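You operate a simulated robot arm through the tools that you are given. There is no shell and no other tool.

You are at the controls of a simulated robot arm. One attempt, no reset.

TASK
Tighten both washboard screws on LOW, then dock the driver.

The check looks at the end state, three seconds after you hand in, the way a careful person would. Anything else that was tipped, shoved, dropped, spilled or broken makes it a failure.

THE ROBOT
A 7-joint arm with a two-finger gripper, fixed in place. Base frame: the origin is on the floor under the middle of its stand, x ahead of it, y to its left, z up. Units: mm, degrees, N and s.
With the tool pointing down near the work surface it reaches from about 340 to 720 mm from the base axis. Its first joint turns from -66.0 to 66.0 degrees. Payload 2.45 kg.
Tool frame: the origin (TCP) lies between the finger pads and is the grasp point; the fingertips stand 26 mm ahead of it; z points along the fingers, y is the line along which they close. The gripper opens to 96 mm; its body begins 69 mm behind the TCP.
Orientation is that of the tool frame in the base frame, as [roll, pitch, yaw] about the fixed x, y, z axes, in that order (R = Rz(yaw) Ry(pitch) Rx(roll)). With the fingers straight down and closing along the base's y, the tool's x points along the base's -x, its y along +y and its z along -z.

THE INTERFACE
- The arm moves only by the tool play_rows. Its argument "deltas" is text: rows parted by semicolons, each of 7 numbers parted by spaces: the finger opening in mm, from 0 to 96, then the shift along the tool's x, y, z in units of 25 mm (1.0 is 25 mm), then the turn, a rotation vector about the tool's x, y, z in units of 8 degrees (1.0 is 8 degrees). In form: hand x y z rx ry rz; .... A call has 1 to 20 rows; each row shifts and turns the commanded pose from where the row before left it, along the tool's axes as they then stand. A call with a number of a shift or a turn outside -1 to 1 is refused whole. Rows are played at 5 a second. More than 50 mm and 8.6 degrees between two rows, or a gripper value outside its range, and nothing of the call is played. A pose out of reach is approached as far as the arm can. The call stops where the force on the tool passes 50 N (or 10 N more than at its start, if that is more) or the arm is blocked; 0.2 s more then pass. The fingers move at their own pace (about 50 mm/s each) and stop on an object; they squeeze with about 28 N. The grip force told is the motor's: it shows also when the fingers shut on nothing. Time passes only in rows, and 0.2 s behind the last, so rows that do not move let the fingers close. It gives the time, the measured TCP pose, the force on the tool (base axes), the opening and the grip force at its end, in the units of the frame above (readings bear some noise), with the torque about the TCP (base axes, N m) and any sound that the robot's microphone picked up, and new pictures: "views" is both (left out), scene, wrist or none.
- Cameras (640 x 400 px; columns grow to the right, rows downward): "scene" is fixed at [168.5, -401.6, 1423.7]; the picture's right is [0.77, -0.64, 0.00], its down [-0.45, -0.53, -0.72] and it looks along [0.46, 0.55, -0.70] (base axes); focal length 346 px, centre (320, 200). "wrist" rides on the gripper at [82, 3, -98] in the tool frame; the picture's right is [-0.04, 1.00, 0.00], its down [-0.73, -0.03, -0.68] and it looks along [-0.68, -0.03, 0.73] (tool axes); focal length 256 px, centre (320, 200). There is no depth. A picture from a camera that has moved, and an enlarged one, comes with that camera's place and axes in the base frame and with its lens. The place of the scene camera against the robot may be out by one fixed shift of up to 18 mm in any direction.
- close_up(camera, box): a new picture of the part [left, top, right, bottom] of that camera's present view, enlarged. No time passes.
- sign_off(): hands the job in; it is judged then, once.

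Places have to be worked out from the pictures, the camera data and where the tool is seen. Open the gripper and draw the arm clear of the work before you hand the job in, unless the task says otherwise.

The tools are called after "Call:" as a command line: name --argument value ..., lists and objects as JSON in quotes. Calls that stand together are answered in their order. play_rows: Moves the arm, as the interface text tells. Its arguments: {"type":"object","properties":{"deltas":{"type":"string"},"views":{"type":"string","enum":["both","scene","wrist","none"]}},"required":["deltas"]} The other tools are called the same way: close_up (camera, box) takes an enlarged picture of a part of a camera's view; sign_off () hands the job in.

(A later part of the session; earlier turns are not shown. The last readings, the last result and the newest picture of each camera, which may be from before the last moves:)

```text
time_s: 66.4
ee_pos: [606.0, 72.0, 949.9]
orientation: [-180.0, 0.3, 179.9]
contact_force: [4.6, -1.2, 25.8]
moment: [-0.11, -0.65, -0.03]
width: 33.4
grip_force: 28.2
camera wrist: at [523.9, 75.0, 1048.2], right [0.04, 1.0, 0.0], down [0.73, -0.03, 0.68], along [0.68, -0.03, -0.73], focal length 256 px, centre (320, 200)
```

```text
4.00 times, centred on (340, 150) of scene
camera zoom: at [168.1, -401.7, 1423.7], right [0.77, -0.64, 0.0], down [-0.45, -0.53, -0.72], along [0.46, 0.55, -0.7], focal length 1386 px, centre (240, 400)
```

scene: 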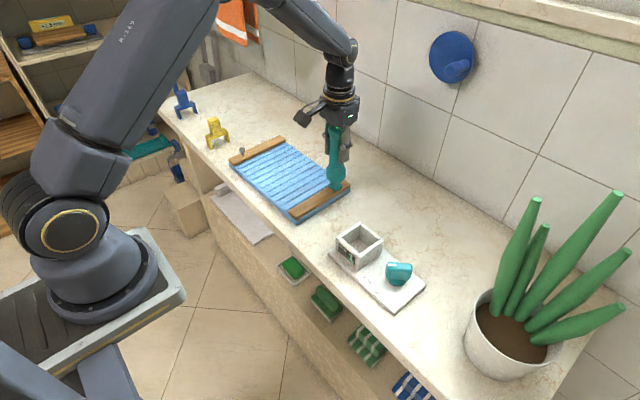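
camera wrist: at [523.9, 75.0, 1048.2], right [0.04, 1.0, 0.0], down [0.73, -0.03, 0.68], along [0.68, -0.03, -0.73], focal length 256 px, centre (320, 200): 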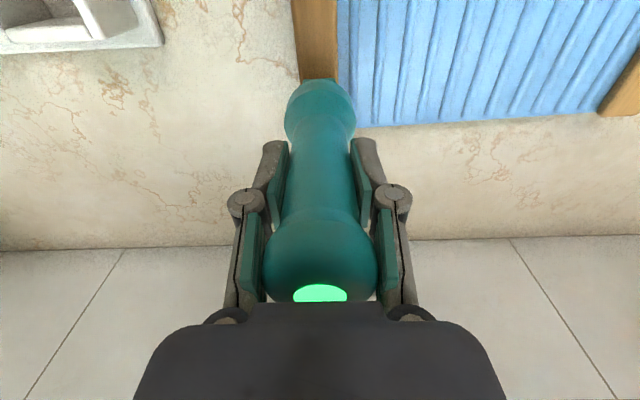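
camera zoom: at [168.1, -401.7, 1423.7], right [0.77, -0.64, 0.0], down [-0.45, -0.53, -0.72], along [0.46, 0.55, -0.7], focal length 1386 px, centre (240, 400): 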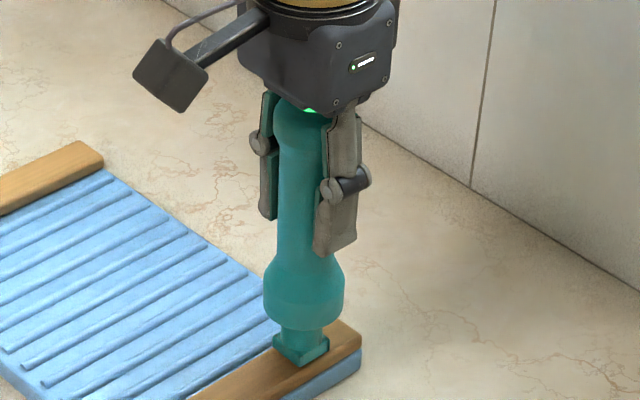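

The display reads 1 and the driver's cap light is green: the yellow screw is done. I unload by rising slowly, then check the screw.

Call:
play_rows --deltas "10 0 0 -0.1 0 0 0; 10 0 0 -0.1 0 0 0; 10 0 0 -0.2 0 0 0; 10 0 0 -0.4 0 0 0; 10 0 0 -0.8 0 0 0; 10 0 0 -0.8 0 0 0; 10 0 0 -0.8 0 0 0; 10 0 0 -0.8 0 0 0; 10 0 0 -0.8 0 0 0; 10 0 0 0 0 0 0"

Call:
close_up --camera "wrist" --box '[240, 20, 400, 170]'

Call:
close_up --camera "scene" --box '[210, 100, 380, 220]'

Call:
close_up --camera "scene" --box '[330, 215, 430, 290]'

```text
time_s: 68.6
ee_pos: [605.2, 71.5, 1069.8]
orientation: [180.0, 0.0, 179.9]
contact_force: [-0.9, -0.5, -5.0]
moment: [-0.03, -0.01, 0.0]
width: 33.8
grip_force: 28.2
camera wrist: at [523.3, 75.3, 1167.6], right [0.04, 1.0, 0.0], down [0.73, -0.03, 0.68], along [0.68, -0.03, -0.73], focal length 256 px, centre (320, 200)
```

scene: 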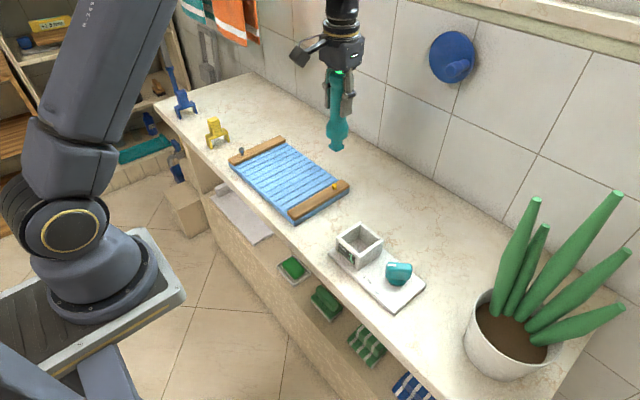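
wrist: 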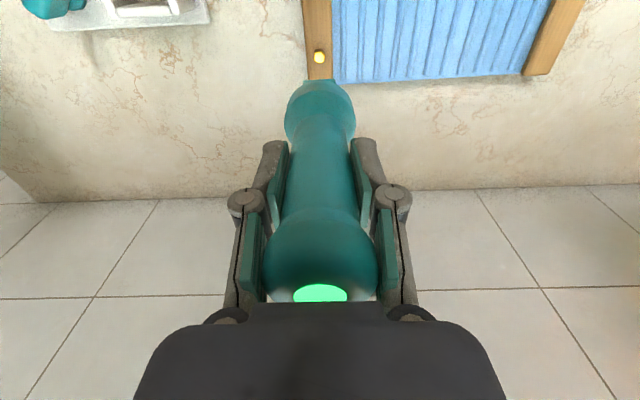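

```text
2.67 times, centred on (320, 95) of wrist
camera zoom: at [523.3, 75.3, 1167.6], right [0.04, 1.0, 0.0], down [0.73, -0.03, 0.68], along [0.68, -0.03, -0.73], focal length 683 px, centre (320, 480)
```

zoom: 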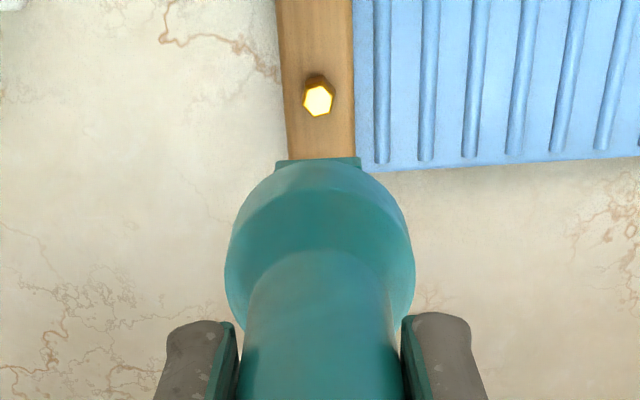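

```text
3.33 times, centred on (295, 160) of scene
camera zoom: at [168.6, -401.6, 1423.7], right [0.77, -0.64, 0.0], down [-0.45, -0.53, -0.72], along [0.46, 0.55, -0.7], focal length 1155 px, centre (403, 333)
```

zoom: 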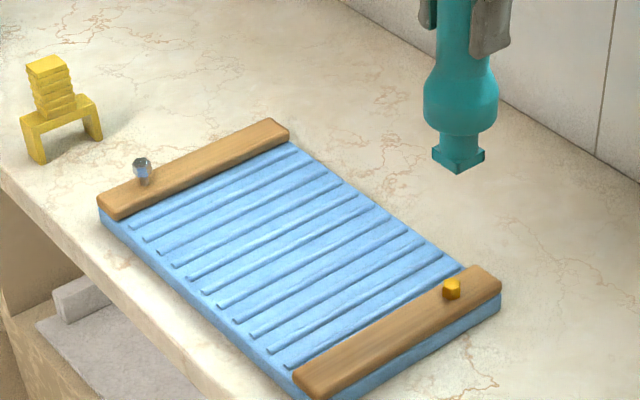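

```text
5.33 times, centred on (380, 252) of scene
camera zoom: at [168.6, -401.6, 1423.7], right [0.77, -0.64, 0.0], down [-0.45, -0.53, -0.72], along [0.46, 0.55, -0.7], focal length 1847 px, centre (0, -80)
```

zoom: 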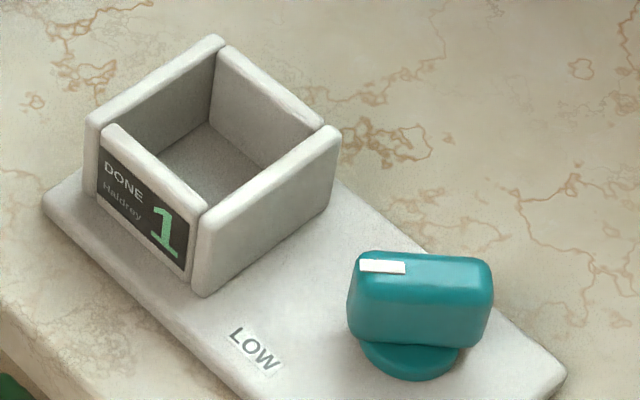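

The yellow head is now flush against the wood and nothing else moved. I carry the driver over to the silver screw at the same height.

Call:
play_rows --deltas "10 0.389 0.9625 0 0 0 0; 10 0.389 0.9625 0 0 0 0; 10 0.389 0.9625 0 0 0 0; 10 0.389 0.9625 0 0 0 0; 10 0.389 0.9625 0 0 0 0; 10 0.389 0.9625 0 0 0 0; 10 0.389 0.9625 0 0 0 0; 10 0.389 0.9625 0 0 0 0; 10 0.389 0.9625 0 0 0 0; 10 0.389 0.9625 0 0 0 0; 10 0.389 0.9625 0 0 0 0; 10 0 0 0 0 0 0; 10 0 0 0 0 0 0"

Call:
close_up --camera "wrist" --box '[240, 20, 400, 170]'

Call:
close_up --camera "scene" --box '[200, 60, 320, 200]'

```text
time_s: 71.4
ee_pos: [500.6, 337.1, 1068.5]
orientation: [180.0, 0.0, 179.9]
contact_force: [-0.3, 0.9, -4.9]
moment: [-0.03, 0.01, 0.03]
width: 33.4
grip_force: 27.9
camera wrist: at [417.6, 340.3, 1167.7], right [0.04, 1.0, 0.0], down [0.73, -0.03, 0.68], along [0.68, -0.03, -0.73], focal length 256 px, centre (320, 200)
```

scene: 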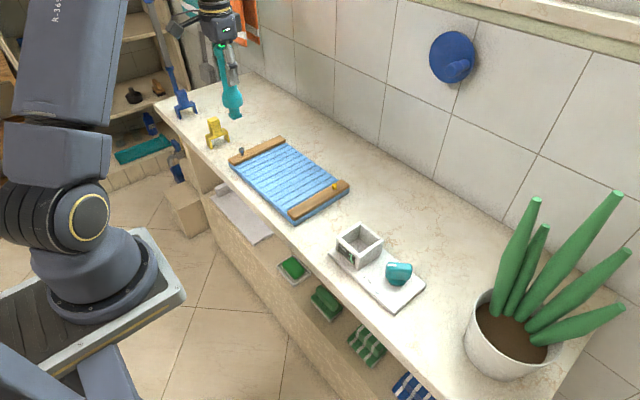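
wrist: 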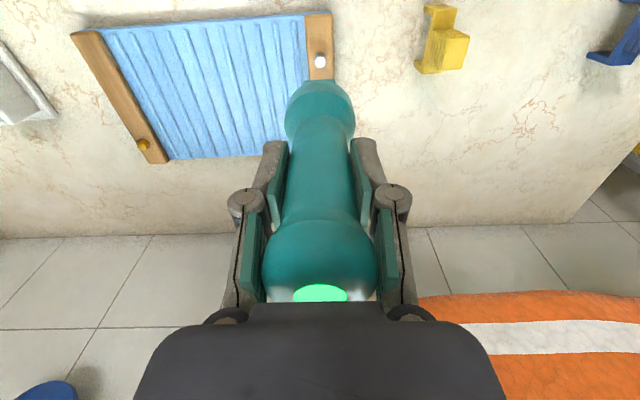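

```text
2.67 times, centred on (320, 95) of wrist
camera zoom: at [417.6, 340.3, 1167.7], right [0.04, 1.0, 0.0], down [0.73, -0.03, 0.68], along [0.68, -0.03, -0.73], focal length 683 px, centre (320, 480)
```

zoom: 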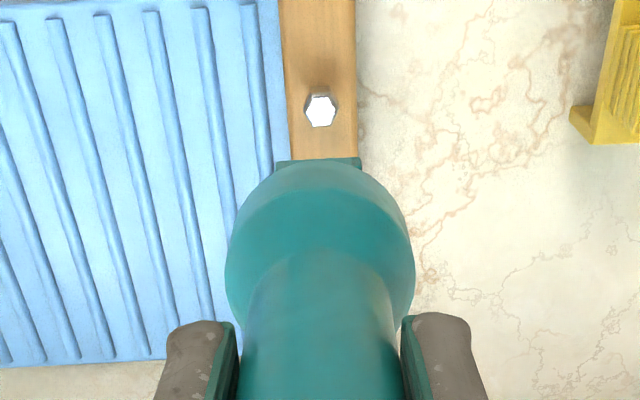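

```text
2.86 times, centred on (260, 130) of scene
camera zoom: at [168.6, -401.5, 1423.7], right [0.77, -0.64, 0.0], down [-0.45, -0.53, -0.72], along [0.46, 0.55, -0.7], focal length 990 px, centre (491, 400)
```

zoom: 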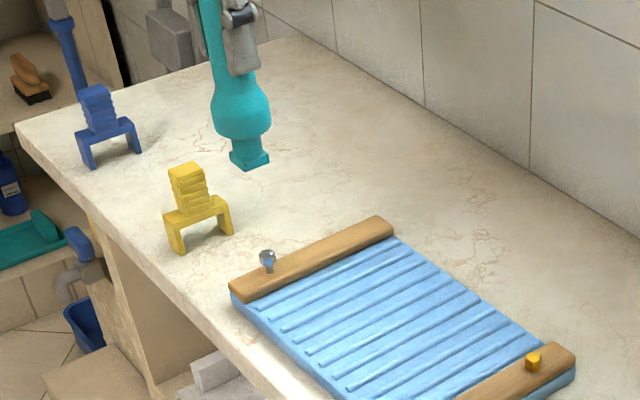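

Column matches and row is within ~1.5 mm; I shift 1.2 mm toward -x and descend to just above the silver head.

Call:
play_rows --deltas "10 0.05 0 0.8 0 0 0; 10 0 0 0.8 0 0 0; 10 0 0 0.8 0 0 0; 10 0 0 0.8 0 0 0; 10 0 0 0.12 0 0 0; 10 0 0 0 0 0 0"

Call:
close_up --camera "scene" --box '[205, 110, 275, 170]'

```text
time_s: 72.8
ee_pos: [498.3, 337.5, 985.0]
orientation: [-180.0, 0.0, 179.9]
contact_force: [-1.1, -0.3, -3.8]
moment: [0.01, 0.02, -0.03]
width: 33.4
grip_force: 28.3
camera wrist: at [416.5, 340.8, 1083.7], right [0.04, 1.0, 0.0], down [0.73, -0.03, 0.68], along [0.68, -0.03, -0.73], focal length 256 px, centre (320, 200)
```

scene: 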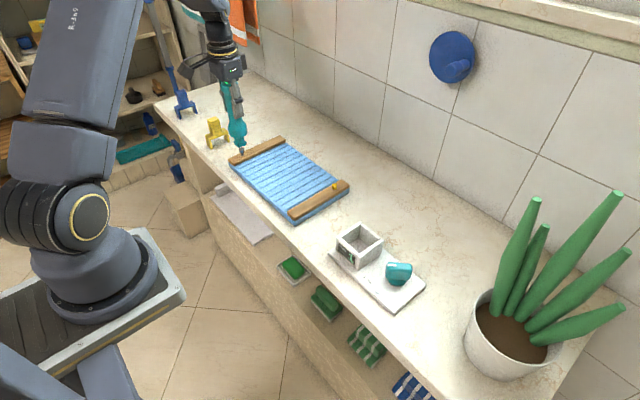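
wrist: 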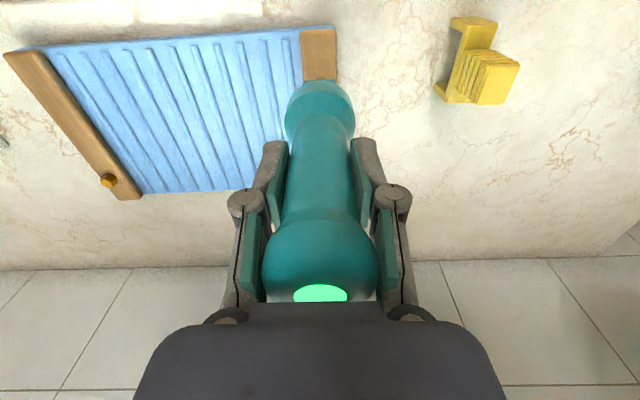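

```text
6.67 times, centred on (240, 140) of scene
camera zoom: at [168.5, -401.5, 1423.7], right [0.77, -0.64, 0.0], down [-0.45, -0.53, -0.72], along [0.46, 0.55, -0.7], focal length 2309 px, centre (853, 600)
```

zoom: 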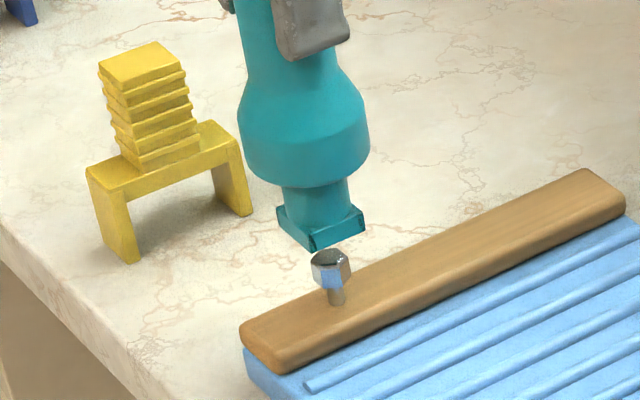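

The driver's axis lines up with the silver screw (allowing for perspective). I lower over the head with moderate steps, then slowly.

Call:
play_rows --deltas "10 0 0 0.1 0 0 0; 10 0 0 0.1 0 0 0; 10 0 0 0.1 0 0 0; 10 0 0 0.1 0 0 0; 10 0 0 0.1 0 0 0; 10 0 0 0.1 0 0 0; 10 0 0 0.1 0 0 0; 10 0 0 0 0 0 0" --views "scene"

Call:
close_up --camera "scene" --box '[205, 110, 275, 170]'

```text
time_s: 74.6
ee_pos: [499.1, 337.8, 968.5]
orientation: [-180.0, 0.0, 179.8]
contact_force: [0.7, 0.4, -4.4]
moment: [-0.02, -0.01, 0.01]
width: 33.7
grip_force: 28.0
```

scene: 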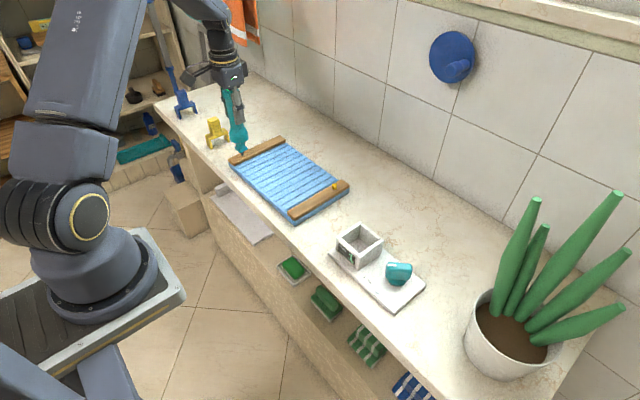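

```text
6.67 times, centred on (240, 140) of scene
camera zoom: at [168.5, -401.5, 1423.7], right [0.77, -0.64, 0.0], down [-0.45, -0.53, -0.72], along [0.46, 0.55, -0.7], focal length 2309 px, centre (853, 600)
```

zoom: 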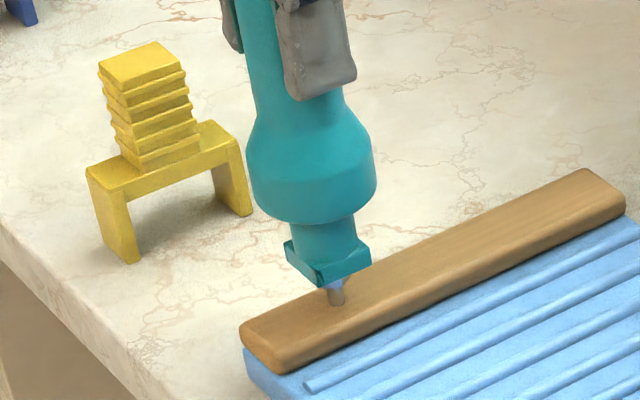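

The socket is sliding over the silver head without load. I continue slowly.

Call:
play_rows --deltas "10 0 0 0.08 0 0 0; 10 0 0 0.08 0 0 0; 10 0 0 0.08 0 0 0; 10 0 0 0.08 0 0 0; 10 0 0 0.08 0 0 0; 10 0 0 0.08 0 0 0; 10 0 0 0 0 0 0" --views "scene"

Call:
close_up --camera "scene" --box '[205, 110, 275, 170]'

```text
time_s: 76.2
ee_pos: [497.7, 336.1, 954.6]
orientation: [-179.9, -0.2, 179.7]
contact_force: [-0.3, 0.1, -4.2]
moment: [0.0, -0.01, -0.01]
width: 33.4
grip_force: 27.8
```

scene: 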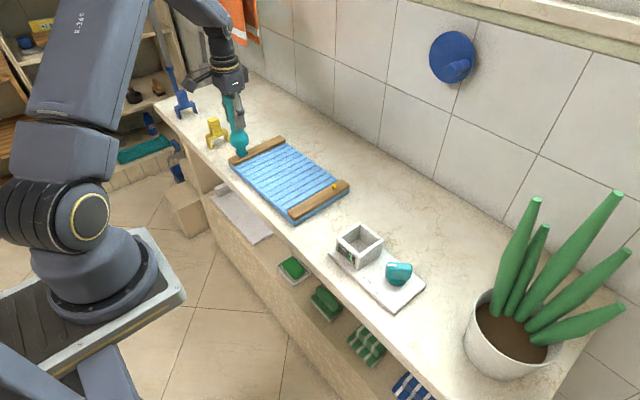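

```text
6.67 times, centred on (240, 140) of scene
camera zoom: at [168.5, -401.5, 1423.7], right [0.77, -0.64, 0.0], down [-0.45, -0.53, -0.72], along [0.46, 0.55, -0.7], focal length 2309 px, centre (853, 600)
```

zoom: 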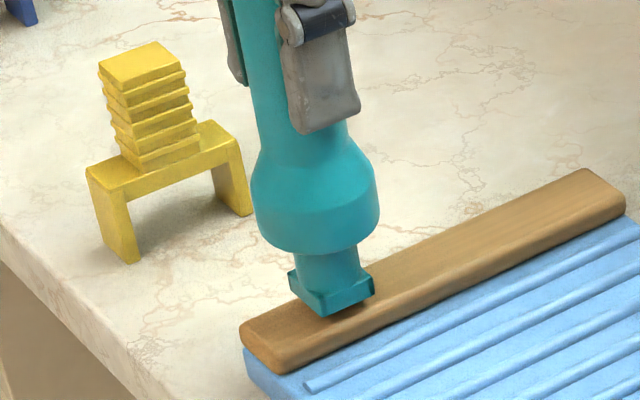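

Close to seating, as with the first screw. I press down in 1 mm steps until about 30 N.

Call:
play_rows --deltas "10 0 0 0.04 0 0 0; 10 0 0 0.04 0 0 0; 10 0 0 0.04 0 0 0; 10 0 0 0 0 0 0" --views "none"

Call:
play_rows --deltas "10 0 0 0.04 0 0 0; 10 0 0 0.04 0 0 0; 10 0 0 0 0 0 0; 10 0 0 0 0 0 0" --views "scene"

Call:
close_up --camera "scene" --box '[330, 215, 430, 290]'

```text
time_s: 77.2
ee_pos: [498.0, 336.7, 953.2]
orientation: [180.0, -0.1, 179.8]
contact_force: [0.1, -0.5, -4.7]
moment: [0.02, 0.0, 0.02]
width: 33.4
grip_force: 27.7
```

```text
time_s: 78.2
ee_pos: [499.8, 337.1, 951.6]
orientation: [-180.0, 0.1, 179.8]
contact_force: [0.0, 0.6, -4.1]
moment: [0.02, -0.05, -0.06]
width: 33.6
grip_force: 28.0
```

scene: 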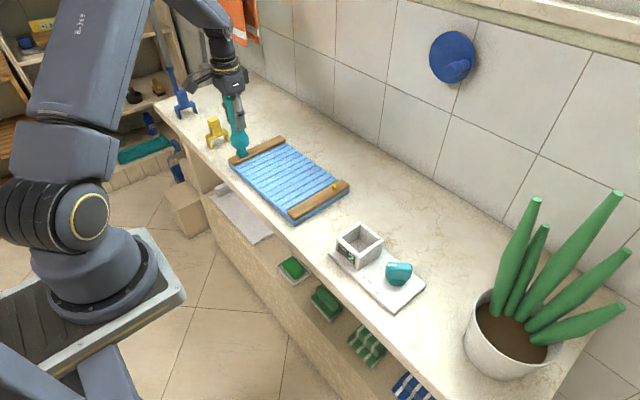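

```text
5.33 times, centred on (380, 252) of scene
camera zoom: at [168.5, -401.5, 1423.7], right [0.77, -0.64, 0.0], down [-0.45, -0.53, -0.72], along [0.46, 0.55, -0.7], focal length 1847 px, centre (0, -80)
```

zoom: 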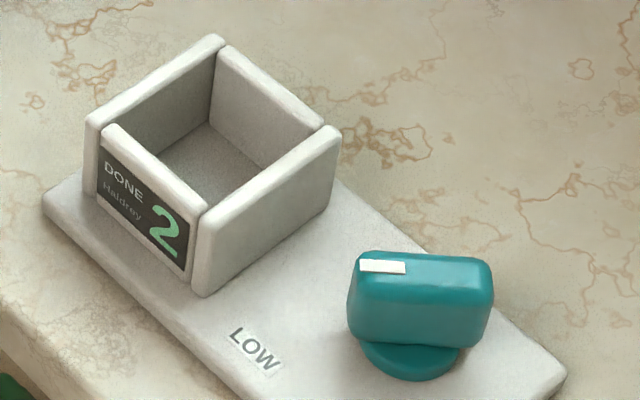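

The display now reads 2, with no load on the tool at all. I rise straight up and check the silver screw.

Call:
play_rows --deltas "10 0 0 -0.1 0 0 0; 10 0 0 -0.2 0 0 0; 10 0 0 -0.5 0 0 0; 10 0 0 -0.8 0 0 0; 10 0 0 -0.8 0 0 0; 10 0 0 -0.8 0 0 0; 10 0 0 -0.8 0 0 0; 10 0 0 -0.7 0 0 0; 10 0 0 0 0 0 0"

Call:
close_up --camera "wrist" --box '[240, 20, 400, 170]'

Call:
close_up --camera "scene" --box '[210, 100, 380, 220]'

Call:
close_up --camera "scene" --box '[330, 215, 430, 290]'

```text
time_s: 80.2
ee_pos: [498.8, 337.8, 1069.7]
orientation: [179.9, 0.0, 179.8]
contact_force: [0.7, 0.3, -4.3]
moment: [-0.01, 0.0, -0.01]
width: 33.5
grip_force: 28.0
camera wrist: at [417.1, 340.7, 1167.4], right [0.04, 1.0, 0.0], down [0.73, -0.03, 0.68], along [0.68, -0.03, -0.73], focal length 256 px, centre (320, 200)
```

scene: 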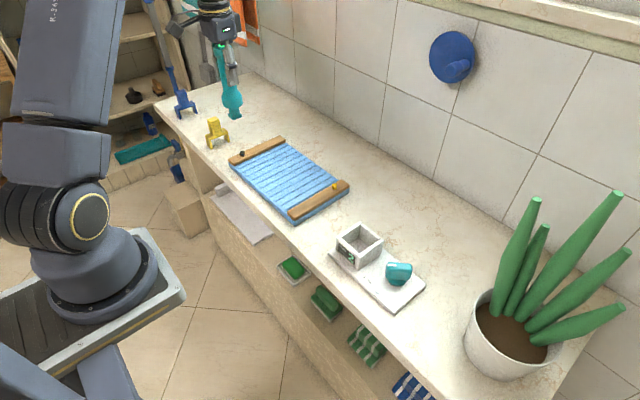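
wrist: 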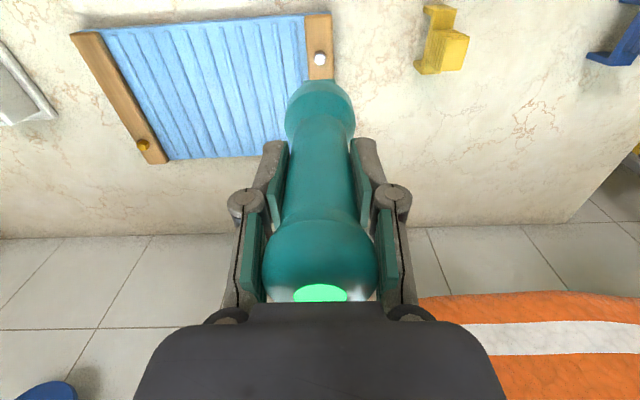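

```text
2.67 times, centred on (320, 95) of wrist
camera zoom: at [417.1, 340.7, 1167.4], right [0.04, 1.0, 0.0], down [0.73, -0.03, 0.68], along [0.68, -0.03, -0.73], focal length 683 px, centre (320, 480)
```

zoom: 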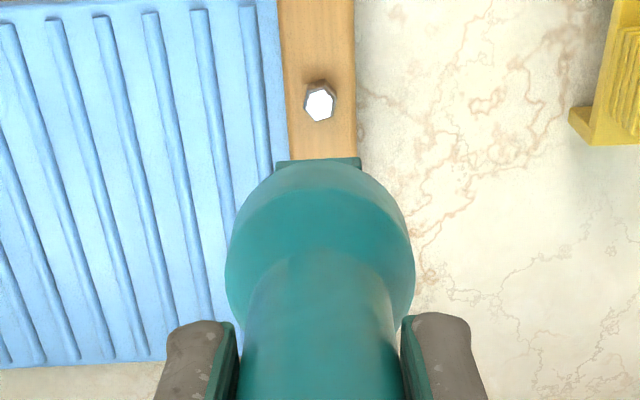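

```text
3.33 times, centred on (295, 160) of scene
camera zoom: at [168.5, -401.5, 1423.7], right [0.77, -0.64, 0.0], down [-0.45, -0.53, -0.72], along [0.46, 0.55, -0.7], focal length 1155 px, centre (403, 333)
```

zoom: 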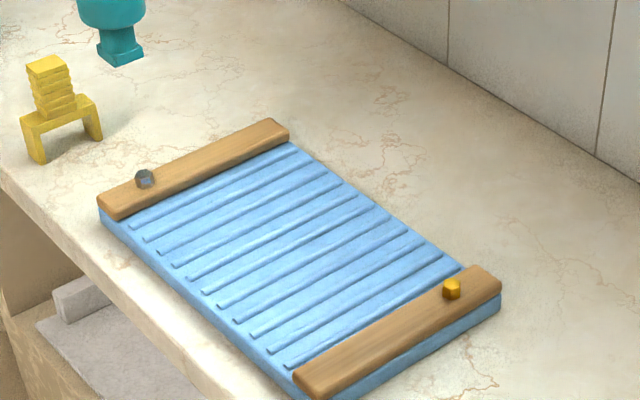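

```text
5.33 times, centred on (380, 252) of scene
camera zoom: at [168.5, -401.5, 1423.7], right [0.77, -0.64, 0.0], down [-0.45, -0.53, -0.72], along [0.46, 0.55, -0.7], focal length 1847 px, centre (0, -80)
```

zoom: 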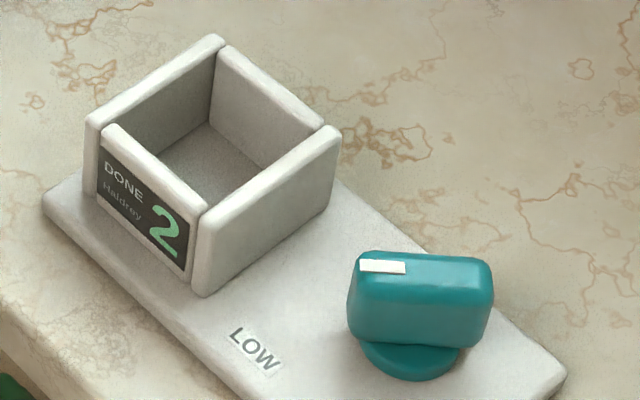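

Both heads are flush on the wood, the display shows 2, and the board has not shifted. I carry the driver back to above the dock at (520.2, -100.4).

Call:
play_rows --deltas "10 -0.05 -0.9722 0 0 0 0; 10 -0.05 -0.9722 0 0 0 0; 10 -0.05 -0.9722 0 0 0 0; 10 -0.05 -0.9722 0 0 0 0; 10 -0.05 -0.9722 0 0 0 0; 10 -0.05 -0.9722 0 0 0 0; 10 -0.05 -0.9722 0 0 0 0; 10 -0.05 -0.9722 0 0 0 0; 10 -0.05 -0.9722 0 0 0 0; 10 -0.05 -0.9722 0 0 0 0; 10 -0.05 -0.9722 0 0 0 0; 10 -0.05 -0.9722 0 0 0 0; 10 -0.05 -0.9722 0 0 0 0; 10 -0.05 -0.9722 0 0 0 0; 10 -0.05 -0.9722 0 0 0 0; 10 -0.05 -0.9722 0 0 0 0; 10 -0.05 -0.9722 0 0 0 0; 10 -0.05 -0.9722 0 0 0 0; 10 0 0 0 0 0 0; 10 0 0 0 0 0 0"

Call:
close_up --camera "wrist" --box '[200, 0, 440, 150]'

Call:
close_up --camera "scene" --box '[310, 100, 430, 280]'

```text
time_s: 84.4
ee_pos: [517.6, -99.3, 1069.0]
orientation: [180.0, 0.0, 179.8]
contact_force: [0.3, -0.1, -5.8]
moment: [0.01, -0.01, 0.0]
width: 33.8
grip_force: 28.8
camera wrist: at [436.4, -96.3, 1167.4], right [0.04, 1.0, 0.0], down [0.73, -0.03, 0.68], along [0.68, -0.03, -0.73], focal length 256 px, centre (320, 200)
```

scene: 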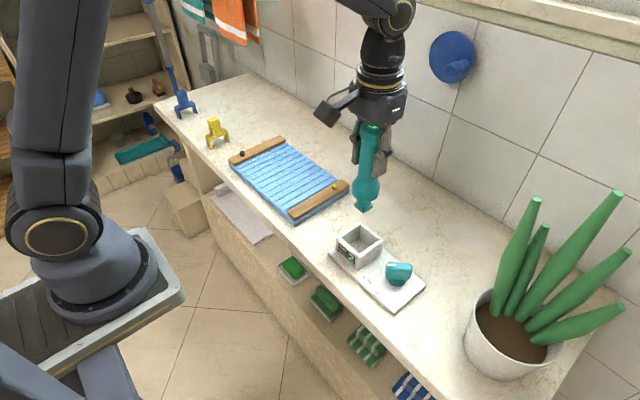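
wrist: 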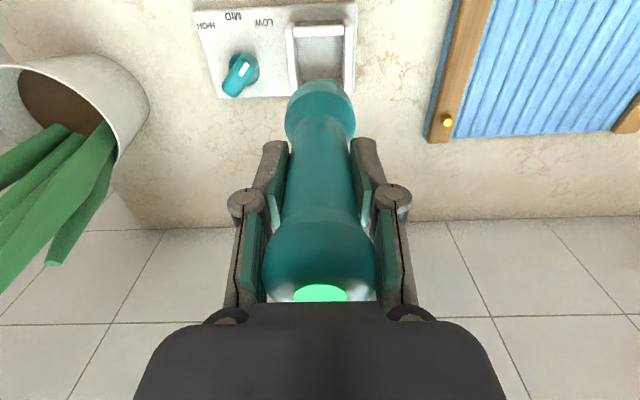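

```text
2.67 times, centred on (320, 75) of wrist
camera zoom: at [436.4, -96.3, 1167.4], right [0.04, 1.0, 0.0], down [0.73, -0.03, 0.68], along [0.68, -0.03, -0.73], focal length 683 px, centre (320, 533)
```

zoom: 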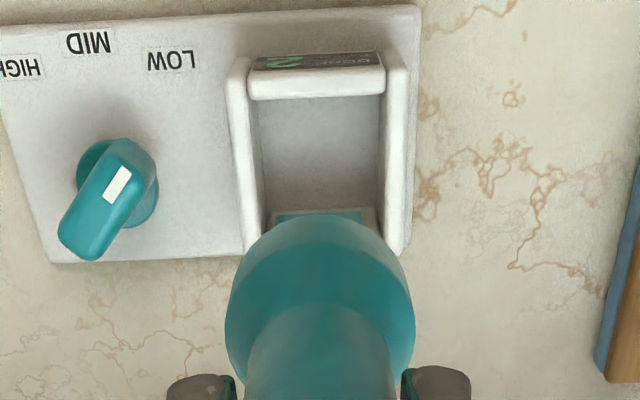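

```text
2.22 times, centred on (370, 190) of scene
camera zoom: at [168.5, -401.6, 1423.6], right [0.77, -0.64, 0.0], down [-0.45, -0.53, -0.72], along [0.46, 0.55, -0.7], focal length 770 px, centre (209, 222)
```

zoom: 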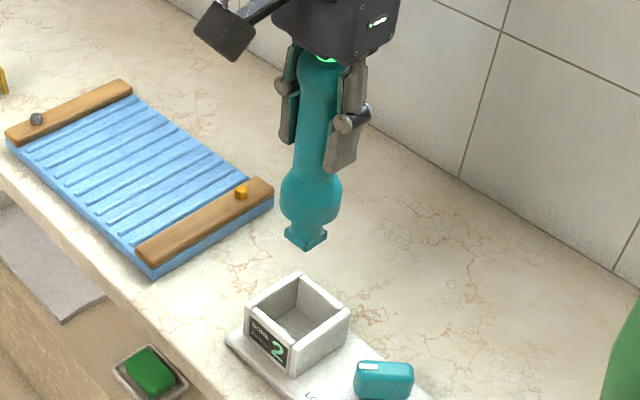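

Compared with the picture right after lifting, the dock features are shifted by about +2 px / +3.5 px, so I'm ~2 mm short in x and ~0.7 mm in y. I correct that and compare again.

Call:
play_rows --deltas "10 -0.085 0.025 0 0 0 0; 10 0 0 0 0 0 0; 10 0 0 0 0 0 0" --views "wrist"

Call:
close_up --camera "wrist" --box '[200, 0, 440, 150]'

```text
time_s: 85.2
ee_pos: [522.0, -99.5, 1069.7]
orientation: [179.9, -0.1, 179.8]
contact_force: [0.3, -0.1, -3.7]
moment: [-0.01, 0.02, -0.04]
width: 33.4
grip_force: 28.4
camera wrist: at [438.7, -95.6, 1167.4], right [0.04, 1.0, 0.0], down [0.73, -0.03, 0.68], along [0.68, -0.03, -0.73], focal length 256 px, centre (320, 200)
```

wrist: 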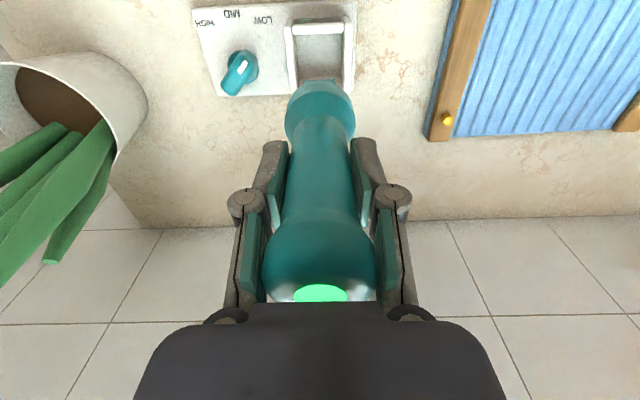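

```text
2.67 times, centred on (320, 75) of wrist
camera zoom: at [438.7, -95.6, 1167.4], right [0.04, 1.0, 0.0], down [0.73, -0.03, 0.68], along [0.68, -0.03, -0.73], focal length 683 px, centre (320, 533)
```

zoom: 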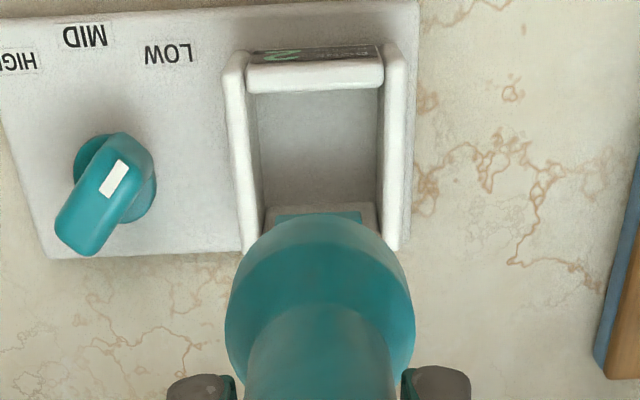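

Within about 1 mm of the original alignment now. I nudge back 0.6 mm in x and descend toward the dock, stopping ~15 mm above the seat height.

Call:
play_rows --deltas "10 0.024 -0.012 0.8 0 0 0; 10 0 0 0.8 0 0 0; 10 0 0 0.8 0 0 0; 10 0 0 0.8 0 0 0; 10 0 0 0.6 0 0 0; 10 0 0 0.4 0 0 0; 10 0 0 0 0 0 0"

Call:
close_up --camera "wrist" --box '[200, 0, 440, 150]'

Call:
close_up --camera "scene" --box '[320, 190, 400, 270]'

```text
time_s: 86.8
ee_pos: [521.1, -100.3, 964.2]
orientation: [-180.0, 0.0, 179.8]
contact_force: [-0.4, 0.2, -4.4]
moment: [0.01, 0.03, 0.02]
width: 33.5
grip_force: 27.8
camera wrist: at [439.4, -96.3, 1062.0], right [0.04, 1.0, 0.0], down [0.73, -0.03, 0.68], along [0.68, -0.03, -0.73], focal length 256 px, centre (320, 200)
```

scene: 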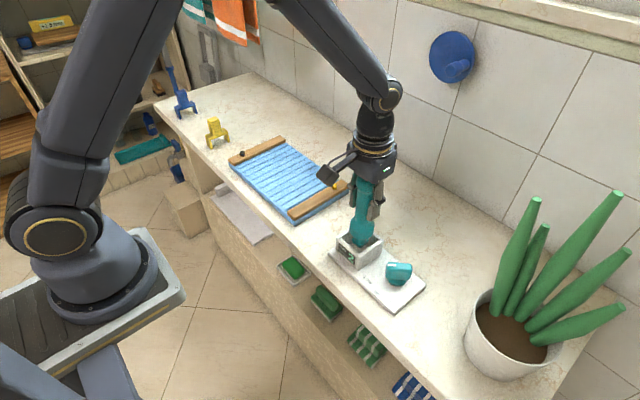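
wrist: 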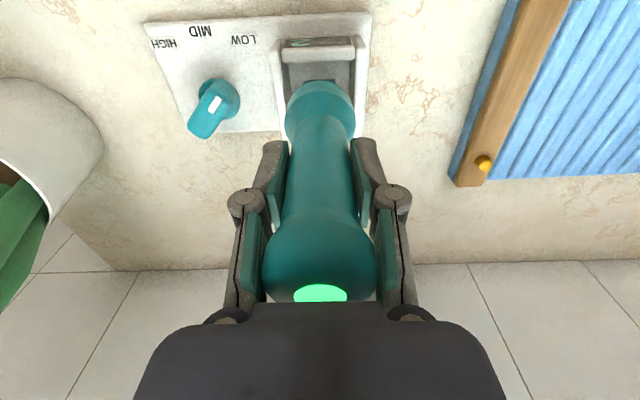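

```text
2.67 times, centred on (320, 75) of wrist
camera zoom: at [439.4, -96.3, 1062.0], right [0.04, 1.0, 0.0], down [0.73, -0.03, 0.68], along [0.68, -0.03, -0.73], focal length 683 px, centre (320, 533)
```

zoom: 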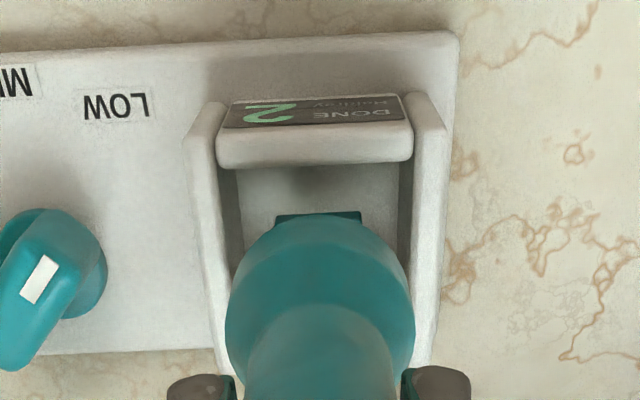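

```text
5.00 times, centred on (360, 230) of scene
camera zoom: at [168.6, -401.6, 1423.6], right [0.77, -0.64, 0.0], down [-0.45, -0.53, -0.72], along [0.46, 0.55, -0.7], focal length 1732 px, centre (120, 50)
```

zoom: 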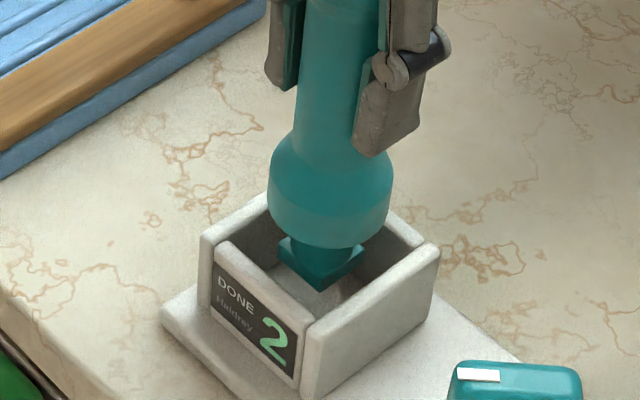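

The foot is entering the dock centred. I lower further with small steps.

Call:
play_rows --deltas "10 0 0 0.2 0 0 0; 10 0 0 0.2 0 0 0; 10 0 0 0.2 0 0 0; 10 0 0 0.2 0 0 0; 10 0 0 0.15 0 0 0; 10 0 0 0 0 0 0"

Call:
close_up --camera "wrist" --box '[200, 0, 440, 150]'

Call:
close_up --camera "scene" --box '[320, 190, 400, 270]'

```text
time_s: 88.2
ee_pos: [520.9, -100.7, 940.0]
orientation: [179.9, -0.1, 179.8]
contact_force: [1.0, 0.0, -4.6]
moment: [-0.02, 0.0, 0.02]
width: 33.4
grip_force: 28.2
camera wrist: at [438.9, -96.6, 1038.5], right [0.04, 1.0, 0.0], down [0.73, -0.03, 0.68], along [0.68, -0.03, -0.73], focal length 256 px, centre (320, 200)
```

scene: 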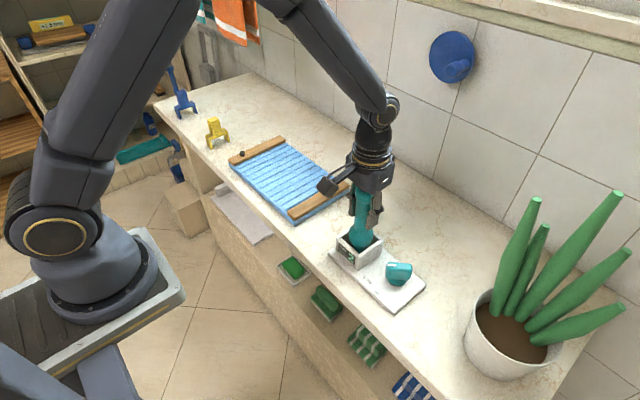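
wrist: 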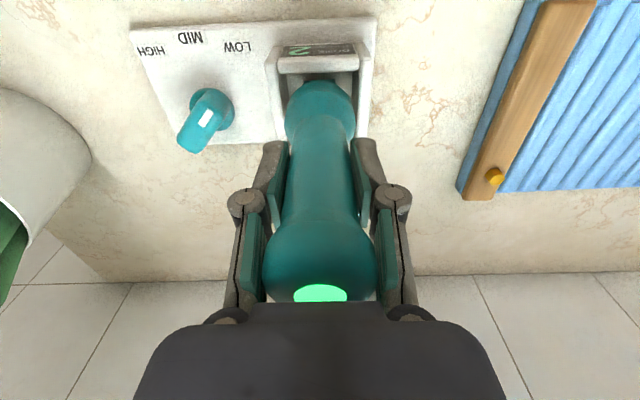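

```text
2.67 times, centred on (320, 75) of wrist
camera zoom: at [438.9, -96.6, 1038.5], right [0.04, 1.0, 0.0], down [0.73, -0.03, 0.68], along [0.68, -0.03, -0.73], focal length 683 px, centre (320, 533)
```

zoom: 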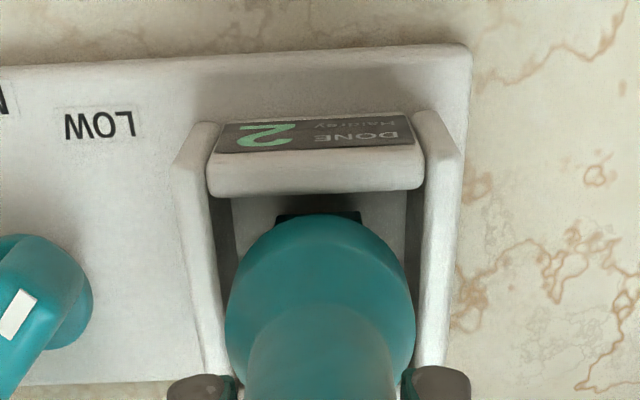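

```text
5.00 times, centred on (360, 230) of scene
camera zoom: at [168.6, -401.6, 1423.6], right [0.77, -0.64, 0.0], down [-0.45, -0.53, -0.72], along [0.46, 0.55, -0.7], focal length 1732 px, centre (120, 50)
```

zoom: 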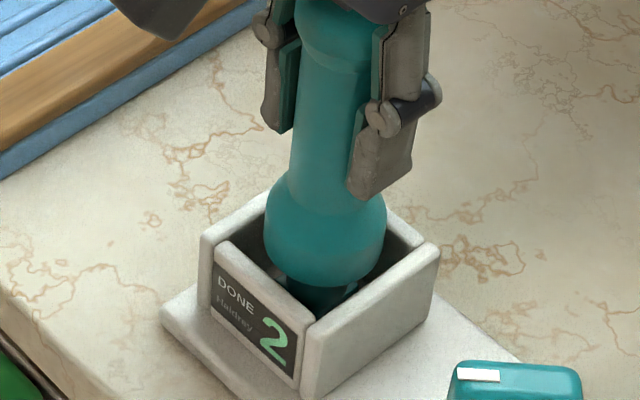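

Centred between the walls with no contact. I lower the last few millimetres gently until it just touches down.

Call:
play_rows --deltas "10 0 0 0.06 0 0 0; 10 0 0 0.06 0 0 0; 10 0 0 0.06 0 0 0; 10 0 0 0.06 0 0 0; 10 0 0 0 0 0 0" --views "none"

Call:
play_rows --deltas "10 0 0 0.04 0 0 0; 10 0 0 0 0 0 0" --views "scene"

Call:
close_up --camera "scene" --box '[320, 190, 400, 270]'

```text
time_s: 89.4
ee_pos: [520.4, -99.8, 933.5]
orientation: [180.0, -0.1, 179.8]
contact_force: [-0.6, 0.7, -5.2]
moment: [-0.01, 0.0, 0.0]
width: 33.5
grip_force: 28.4
```

```text
time_s: 90.0
ee_pos: [519.8, -99.4, 932.7]
orientation: [180.0, 0.0, 179.8]
contact_force: [-0.3, -0.1, -4.8]
moment: [-0.01, -0.01, 0.0]
width: 33.6
grip_force: 28.4
```

scene: 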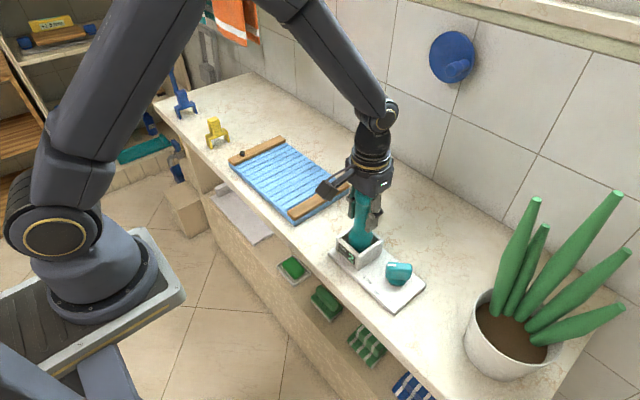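

```text
5.00 times, centred on (360, 230) of scene
camera zoom: at [168.6, -401.6, 1423.6], right [0.77, -0.64, 0.0], down [-0.45, -0.53, -0.72], along [0.46, 0.55, -0.7], focal length 1732 px, centre (120, 50)
```

zoom: 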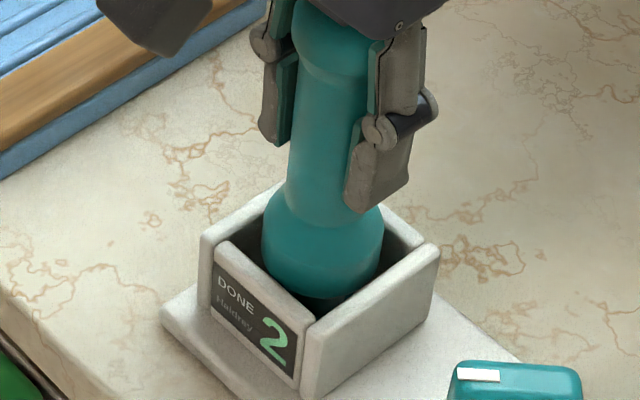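

Not touching yet; I lower in sub-millimetre steps.

Call:
play_rows --deltas "10 0 0 0.03 0 0 0; 10 0 0 0 0 0 0" --views "none"

Call:
play_rows --deltas "10 0 0 0.03 0 0 0; 10 0 0 0 0 0 0" --views "none"

```text
time_s: 90.6
ee_pos: [520.5, -100.0, 932.4]
orientation: [179.9, 0.1, 179.7]
contact_force: [0.2, -0.1, -4.8]
moment: [0.03, -0.01, 0.01]
width: 33.6
grip_force: 28.0
```

```text
time_s: 91.2
ee_pos: [520.6, -101.1, 930.9]
orientation: [180.0, -0.1, 179.8]
contact_force: [-0.2, -0.2, -4.8]
moment: [0.01, -0.01, 0.02]
width: 33.3
grip_force: 28.1
```

Still hanging free, so the driver probably slid up a little in the grip when pressing. I keep going in 0.75 mm steps.

Call:
play_rows --deltas "10 0 0 0.03 0 0 0; 10 0 0 0 0 0 0" --views "none"

Call:
play_rows --deltas "10 0 0 0.03 0 0 0; 10 0 0 0 0 0 0" --views "none"

```text
time_s: 91.8
ee_pos: [520.7, -100.6, 931.7]
orientation: [-180.0, 0.0, 179.8]
contact_force: [-1.6, 0.1, 2.9]
moment: [0.01, 0.13, -0.01]
width: 33.5
grip_force: 28.6
```

```text
time_s: 92.4
ee_pos: [519.8, -100.3, 931.5]
orientation: [-180.0, 0.1, 179.8]
contact_force: [-7.8, 2.5, 23.5]
moment: [0.18, 0.51, -0.01]
width: 33.6
grip_force: 27.8
```

Touchdown: the last step loaded it to ~23 N. I back off 0.75 mm to relieve it, then check.

Call:
play_rows --deltas "10 0 0 -0.03 0 0 0; 10 0 0 0 0 0 0"

Call:
close_up --camera "wrist" --box '[200, 0, 440, 150]'

Call:
close_up --camera "scene" --box '[320, 190, 400, 270]'

```text
time_s: 93.0
ee_pos: [519.8, -101.3, 930.6]
orientation: [180.0, 0.1, 179.8]
contact_force: [-5.7, 1.3, 22.6]
moment: [0.07, 0.39, -0.01]
width: 33.6
grip_force: 28.3
camera wrist: at [438.2, -96.5, 1029.2], right [0.04, 1.0, 0.0], down [0.73, -0.03, 0.68], along [0.68, -0.03, -0.73], focal length 256 px, centre (320, 200)
```

scene: 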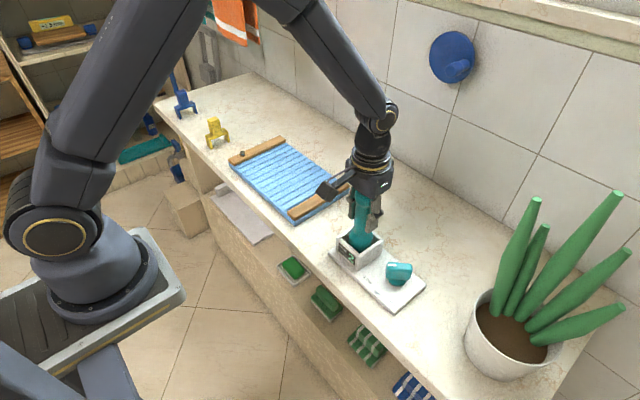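
wrist: 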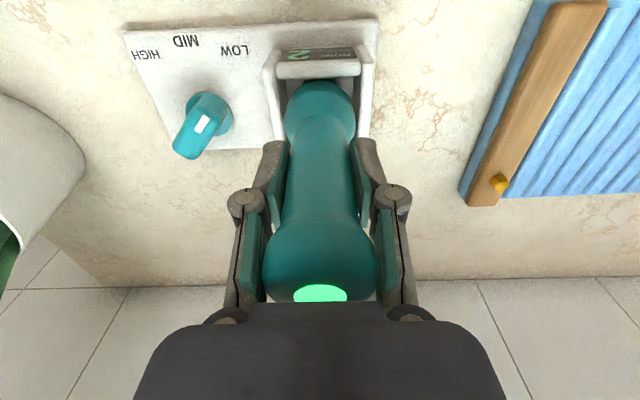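

```text
2.67 times, centred on (320, 75) of wrist
camera zoom: at [438.2, -96.5, 1029.2], right [0.04, 1.0, 0.0], down [0.73, -0.03, 0.68], along [0.68, -0.03, -0.73], focal length 683 px, centre (320, 533)
```

zoom: 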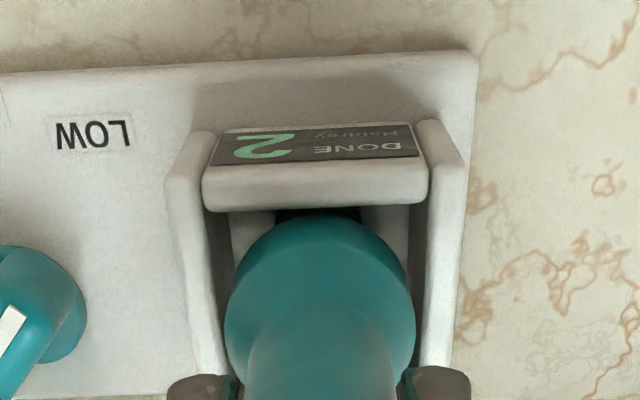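

```text
5.00 times, centred on (360, 230) of scene
camera zoom: at [168.0, -401.5, 1423.8], right [0.77, -0.64, 0.0], down [-0.45, -0.53, -0.72], along [0.46, 0.55, -0.7], focal length 1732 px, centre (120, 50)
```

zoom: 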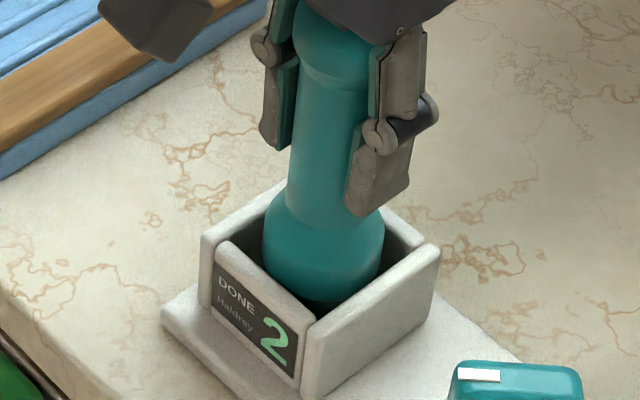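

Still ~23 N of down-press; I raise a little more until the load is nearly gone.

Call:
play_rows --deltas "10 0 0 -0.03 0 0 0; 10 0 0 0 0 0 0" --views "none"

Call:
play_rows --deltas "10 0 0 -0.02 0 0 0; 10 0 0 0 0 0 0" --views "none"

```text
time_s: 93.6
ee_pos: [520.8, -100.8, 931.6]
orientation: [179.9, 0.1, 179.8]
contact_force: [-0.3, -1.4, 3.3]
moment: [-0.12, -0.15, -0.03]
width: 33.4
grip_force: 28.0
```

```text
time_s: 94.2
ee_pos: [520.5, -99.9, 932.0]
orientation: [180.0, -0.2, 179.8]
contact_force: [-0.2, 0.4, -4.9]
moment: [-0.02, 0.0, 0.0]
width: 33.8
grip_force: 28.1
```

Now it hangs by a fraction of a millimetre. I lower 0.4 mm to touch and open the fingers gradually.

Call:
play_rows --deltas "10 0 0 0.016 0 0 0; 10 0 0 0 0 0 0; 31 0 0 0 0 0 0; 33 0 0 0 0 0 0; 36 0 0 0 0 0 0; 40 0 0 0 0 0 0; 40 0 0 0 0 0 0; 40 0 0 0 0 0 0"

Call:
close_up --camera "wrist" --box '[200, 0, 440, 150]'

Call:
close_up --camera "scene" --box '[310, 140, 410, 270]'

```text
time_s: 96.0
ee_pos: [519.7, -101.3, 931.4]
orientation: [-180.0, 0.0, 179.8]
contact_force: [-0.9, -0.5, -0.4]
moment: [0.03, -0.01, -0.02]
width: 40.2
grip_force: 0.1
camera wrist: at [438.4, -96.4, 1029.8], right [0.04, 1.0, 0.0], down [0.73, -0.03, 0.68], along [0.68, -0.03, -0.73], focal length 256 px, centre (320, 200)
```

scene: 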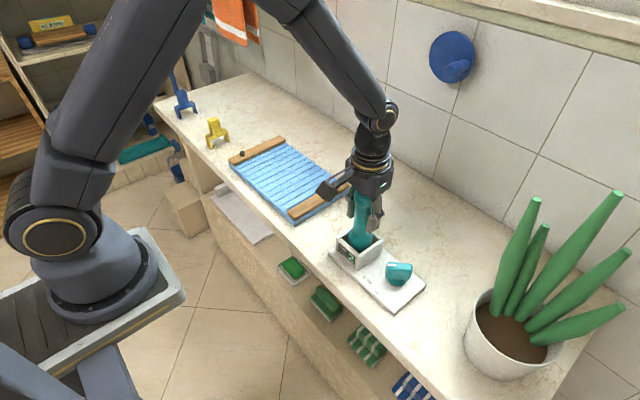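
wrist: 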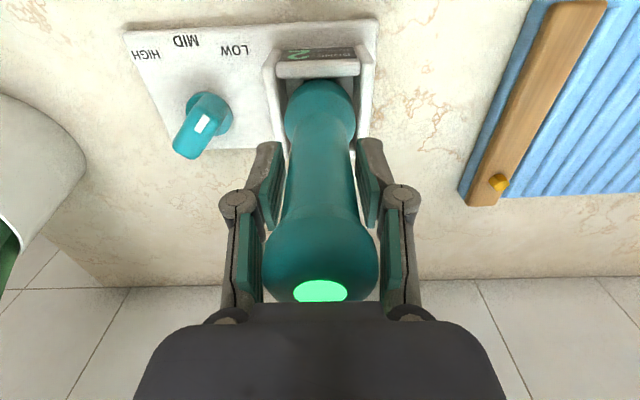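

```text
2.67 times, centred on (320, 75) of wrist
camera zoom: at [438.4, -96.4, 1029.8], right [0.04, 1.0, 0.0], down [0.73, -0.03, 0.68], along [0.68, -0.03, -0.73], focal length 683 px, centre (320, 533)
```

zoom: 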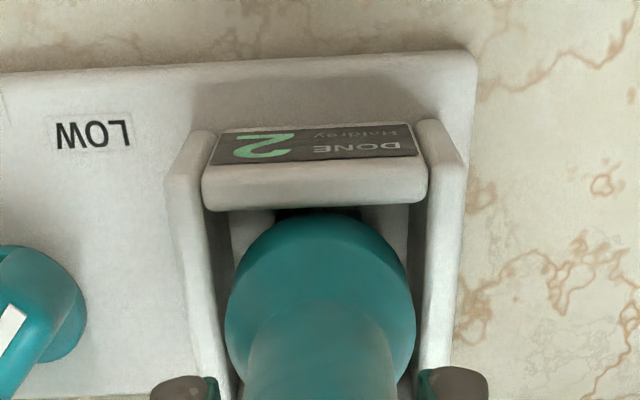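

```text
3.08 times, centred on (360, 205) of scene
camera zoom: at [168.5, -401.6, 1423.7], right [0.77, -0.64, 0.0], down [-0.45, -0.53, -0.72], along [0.46, 0.55, -0.7], focal length 1066 px, centre (197, 185)
```

zoom: 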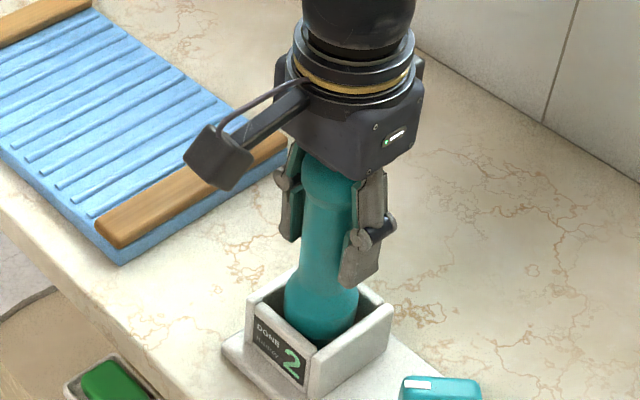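

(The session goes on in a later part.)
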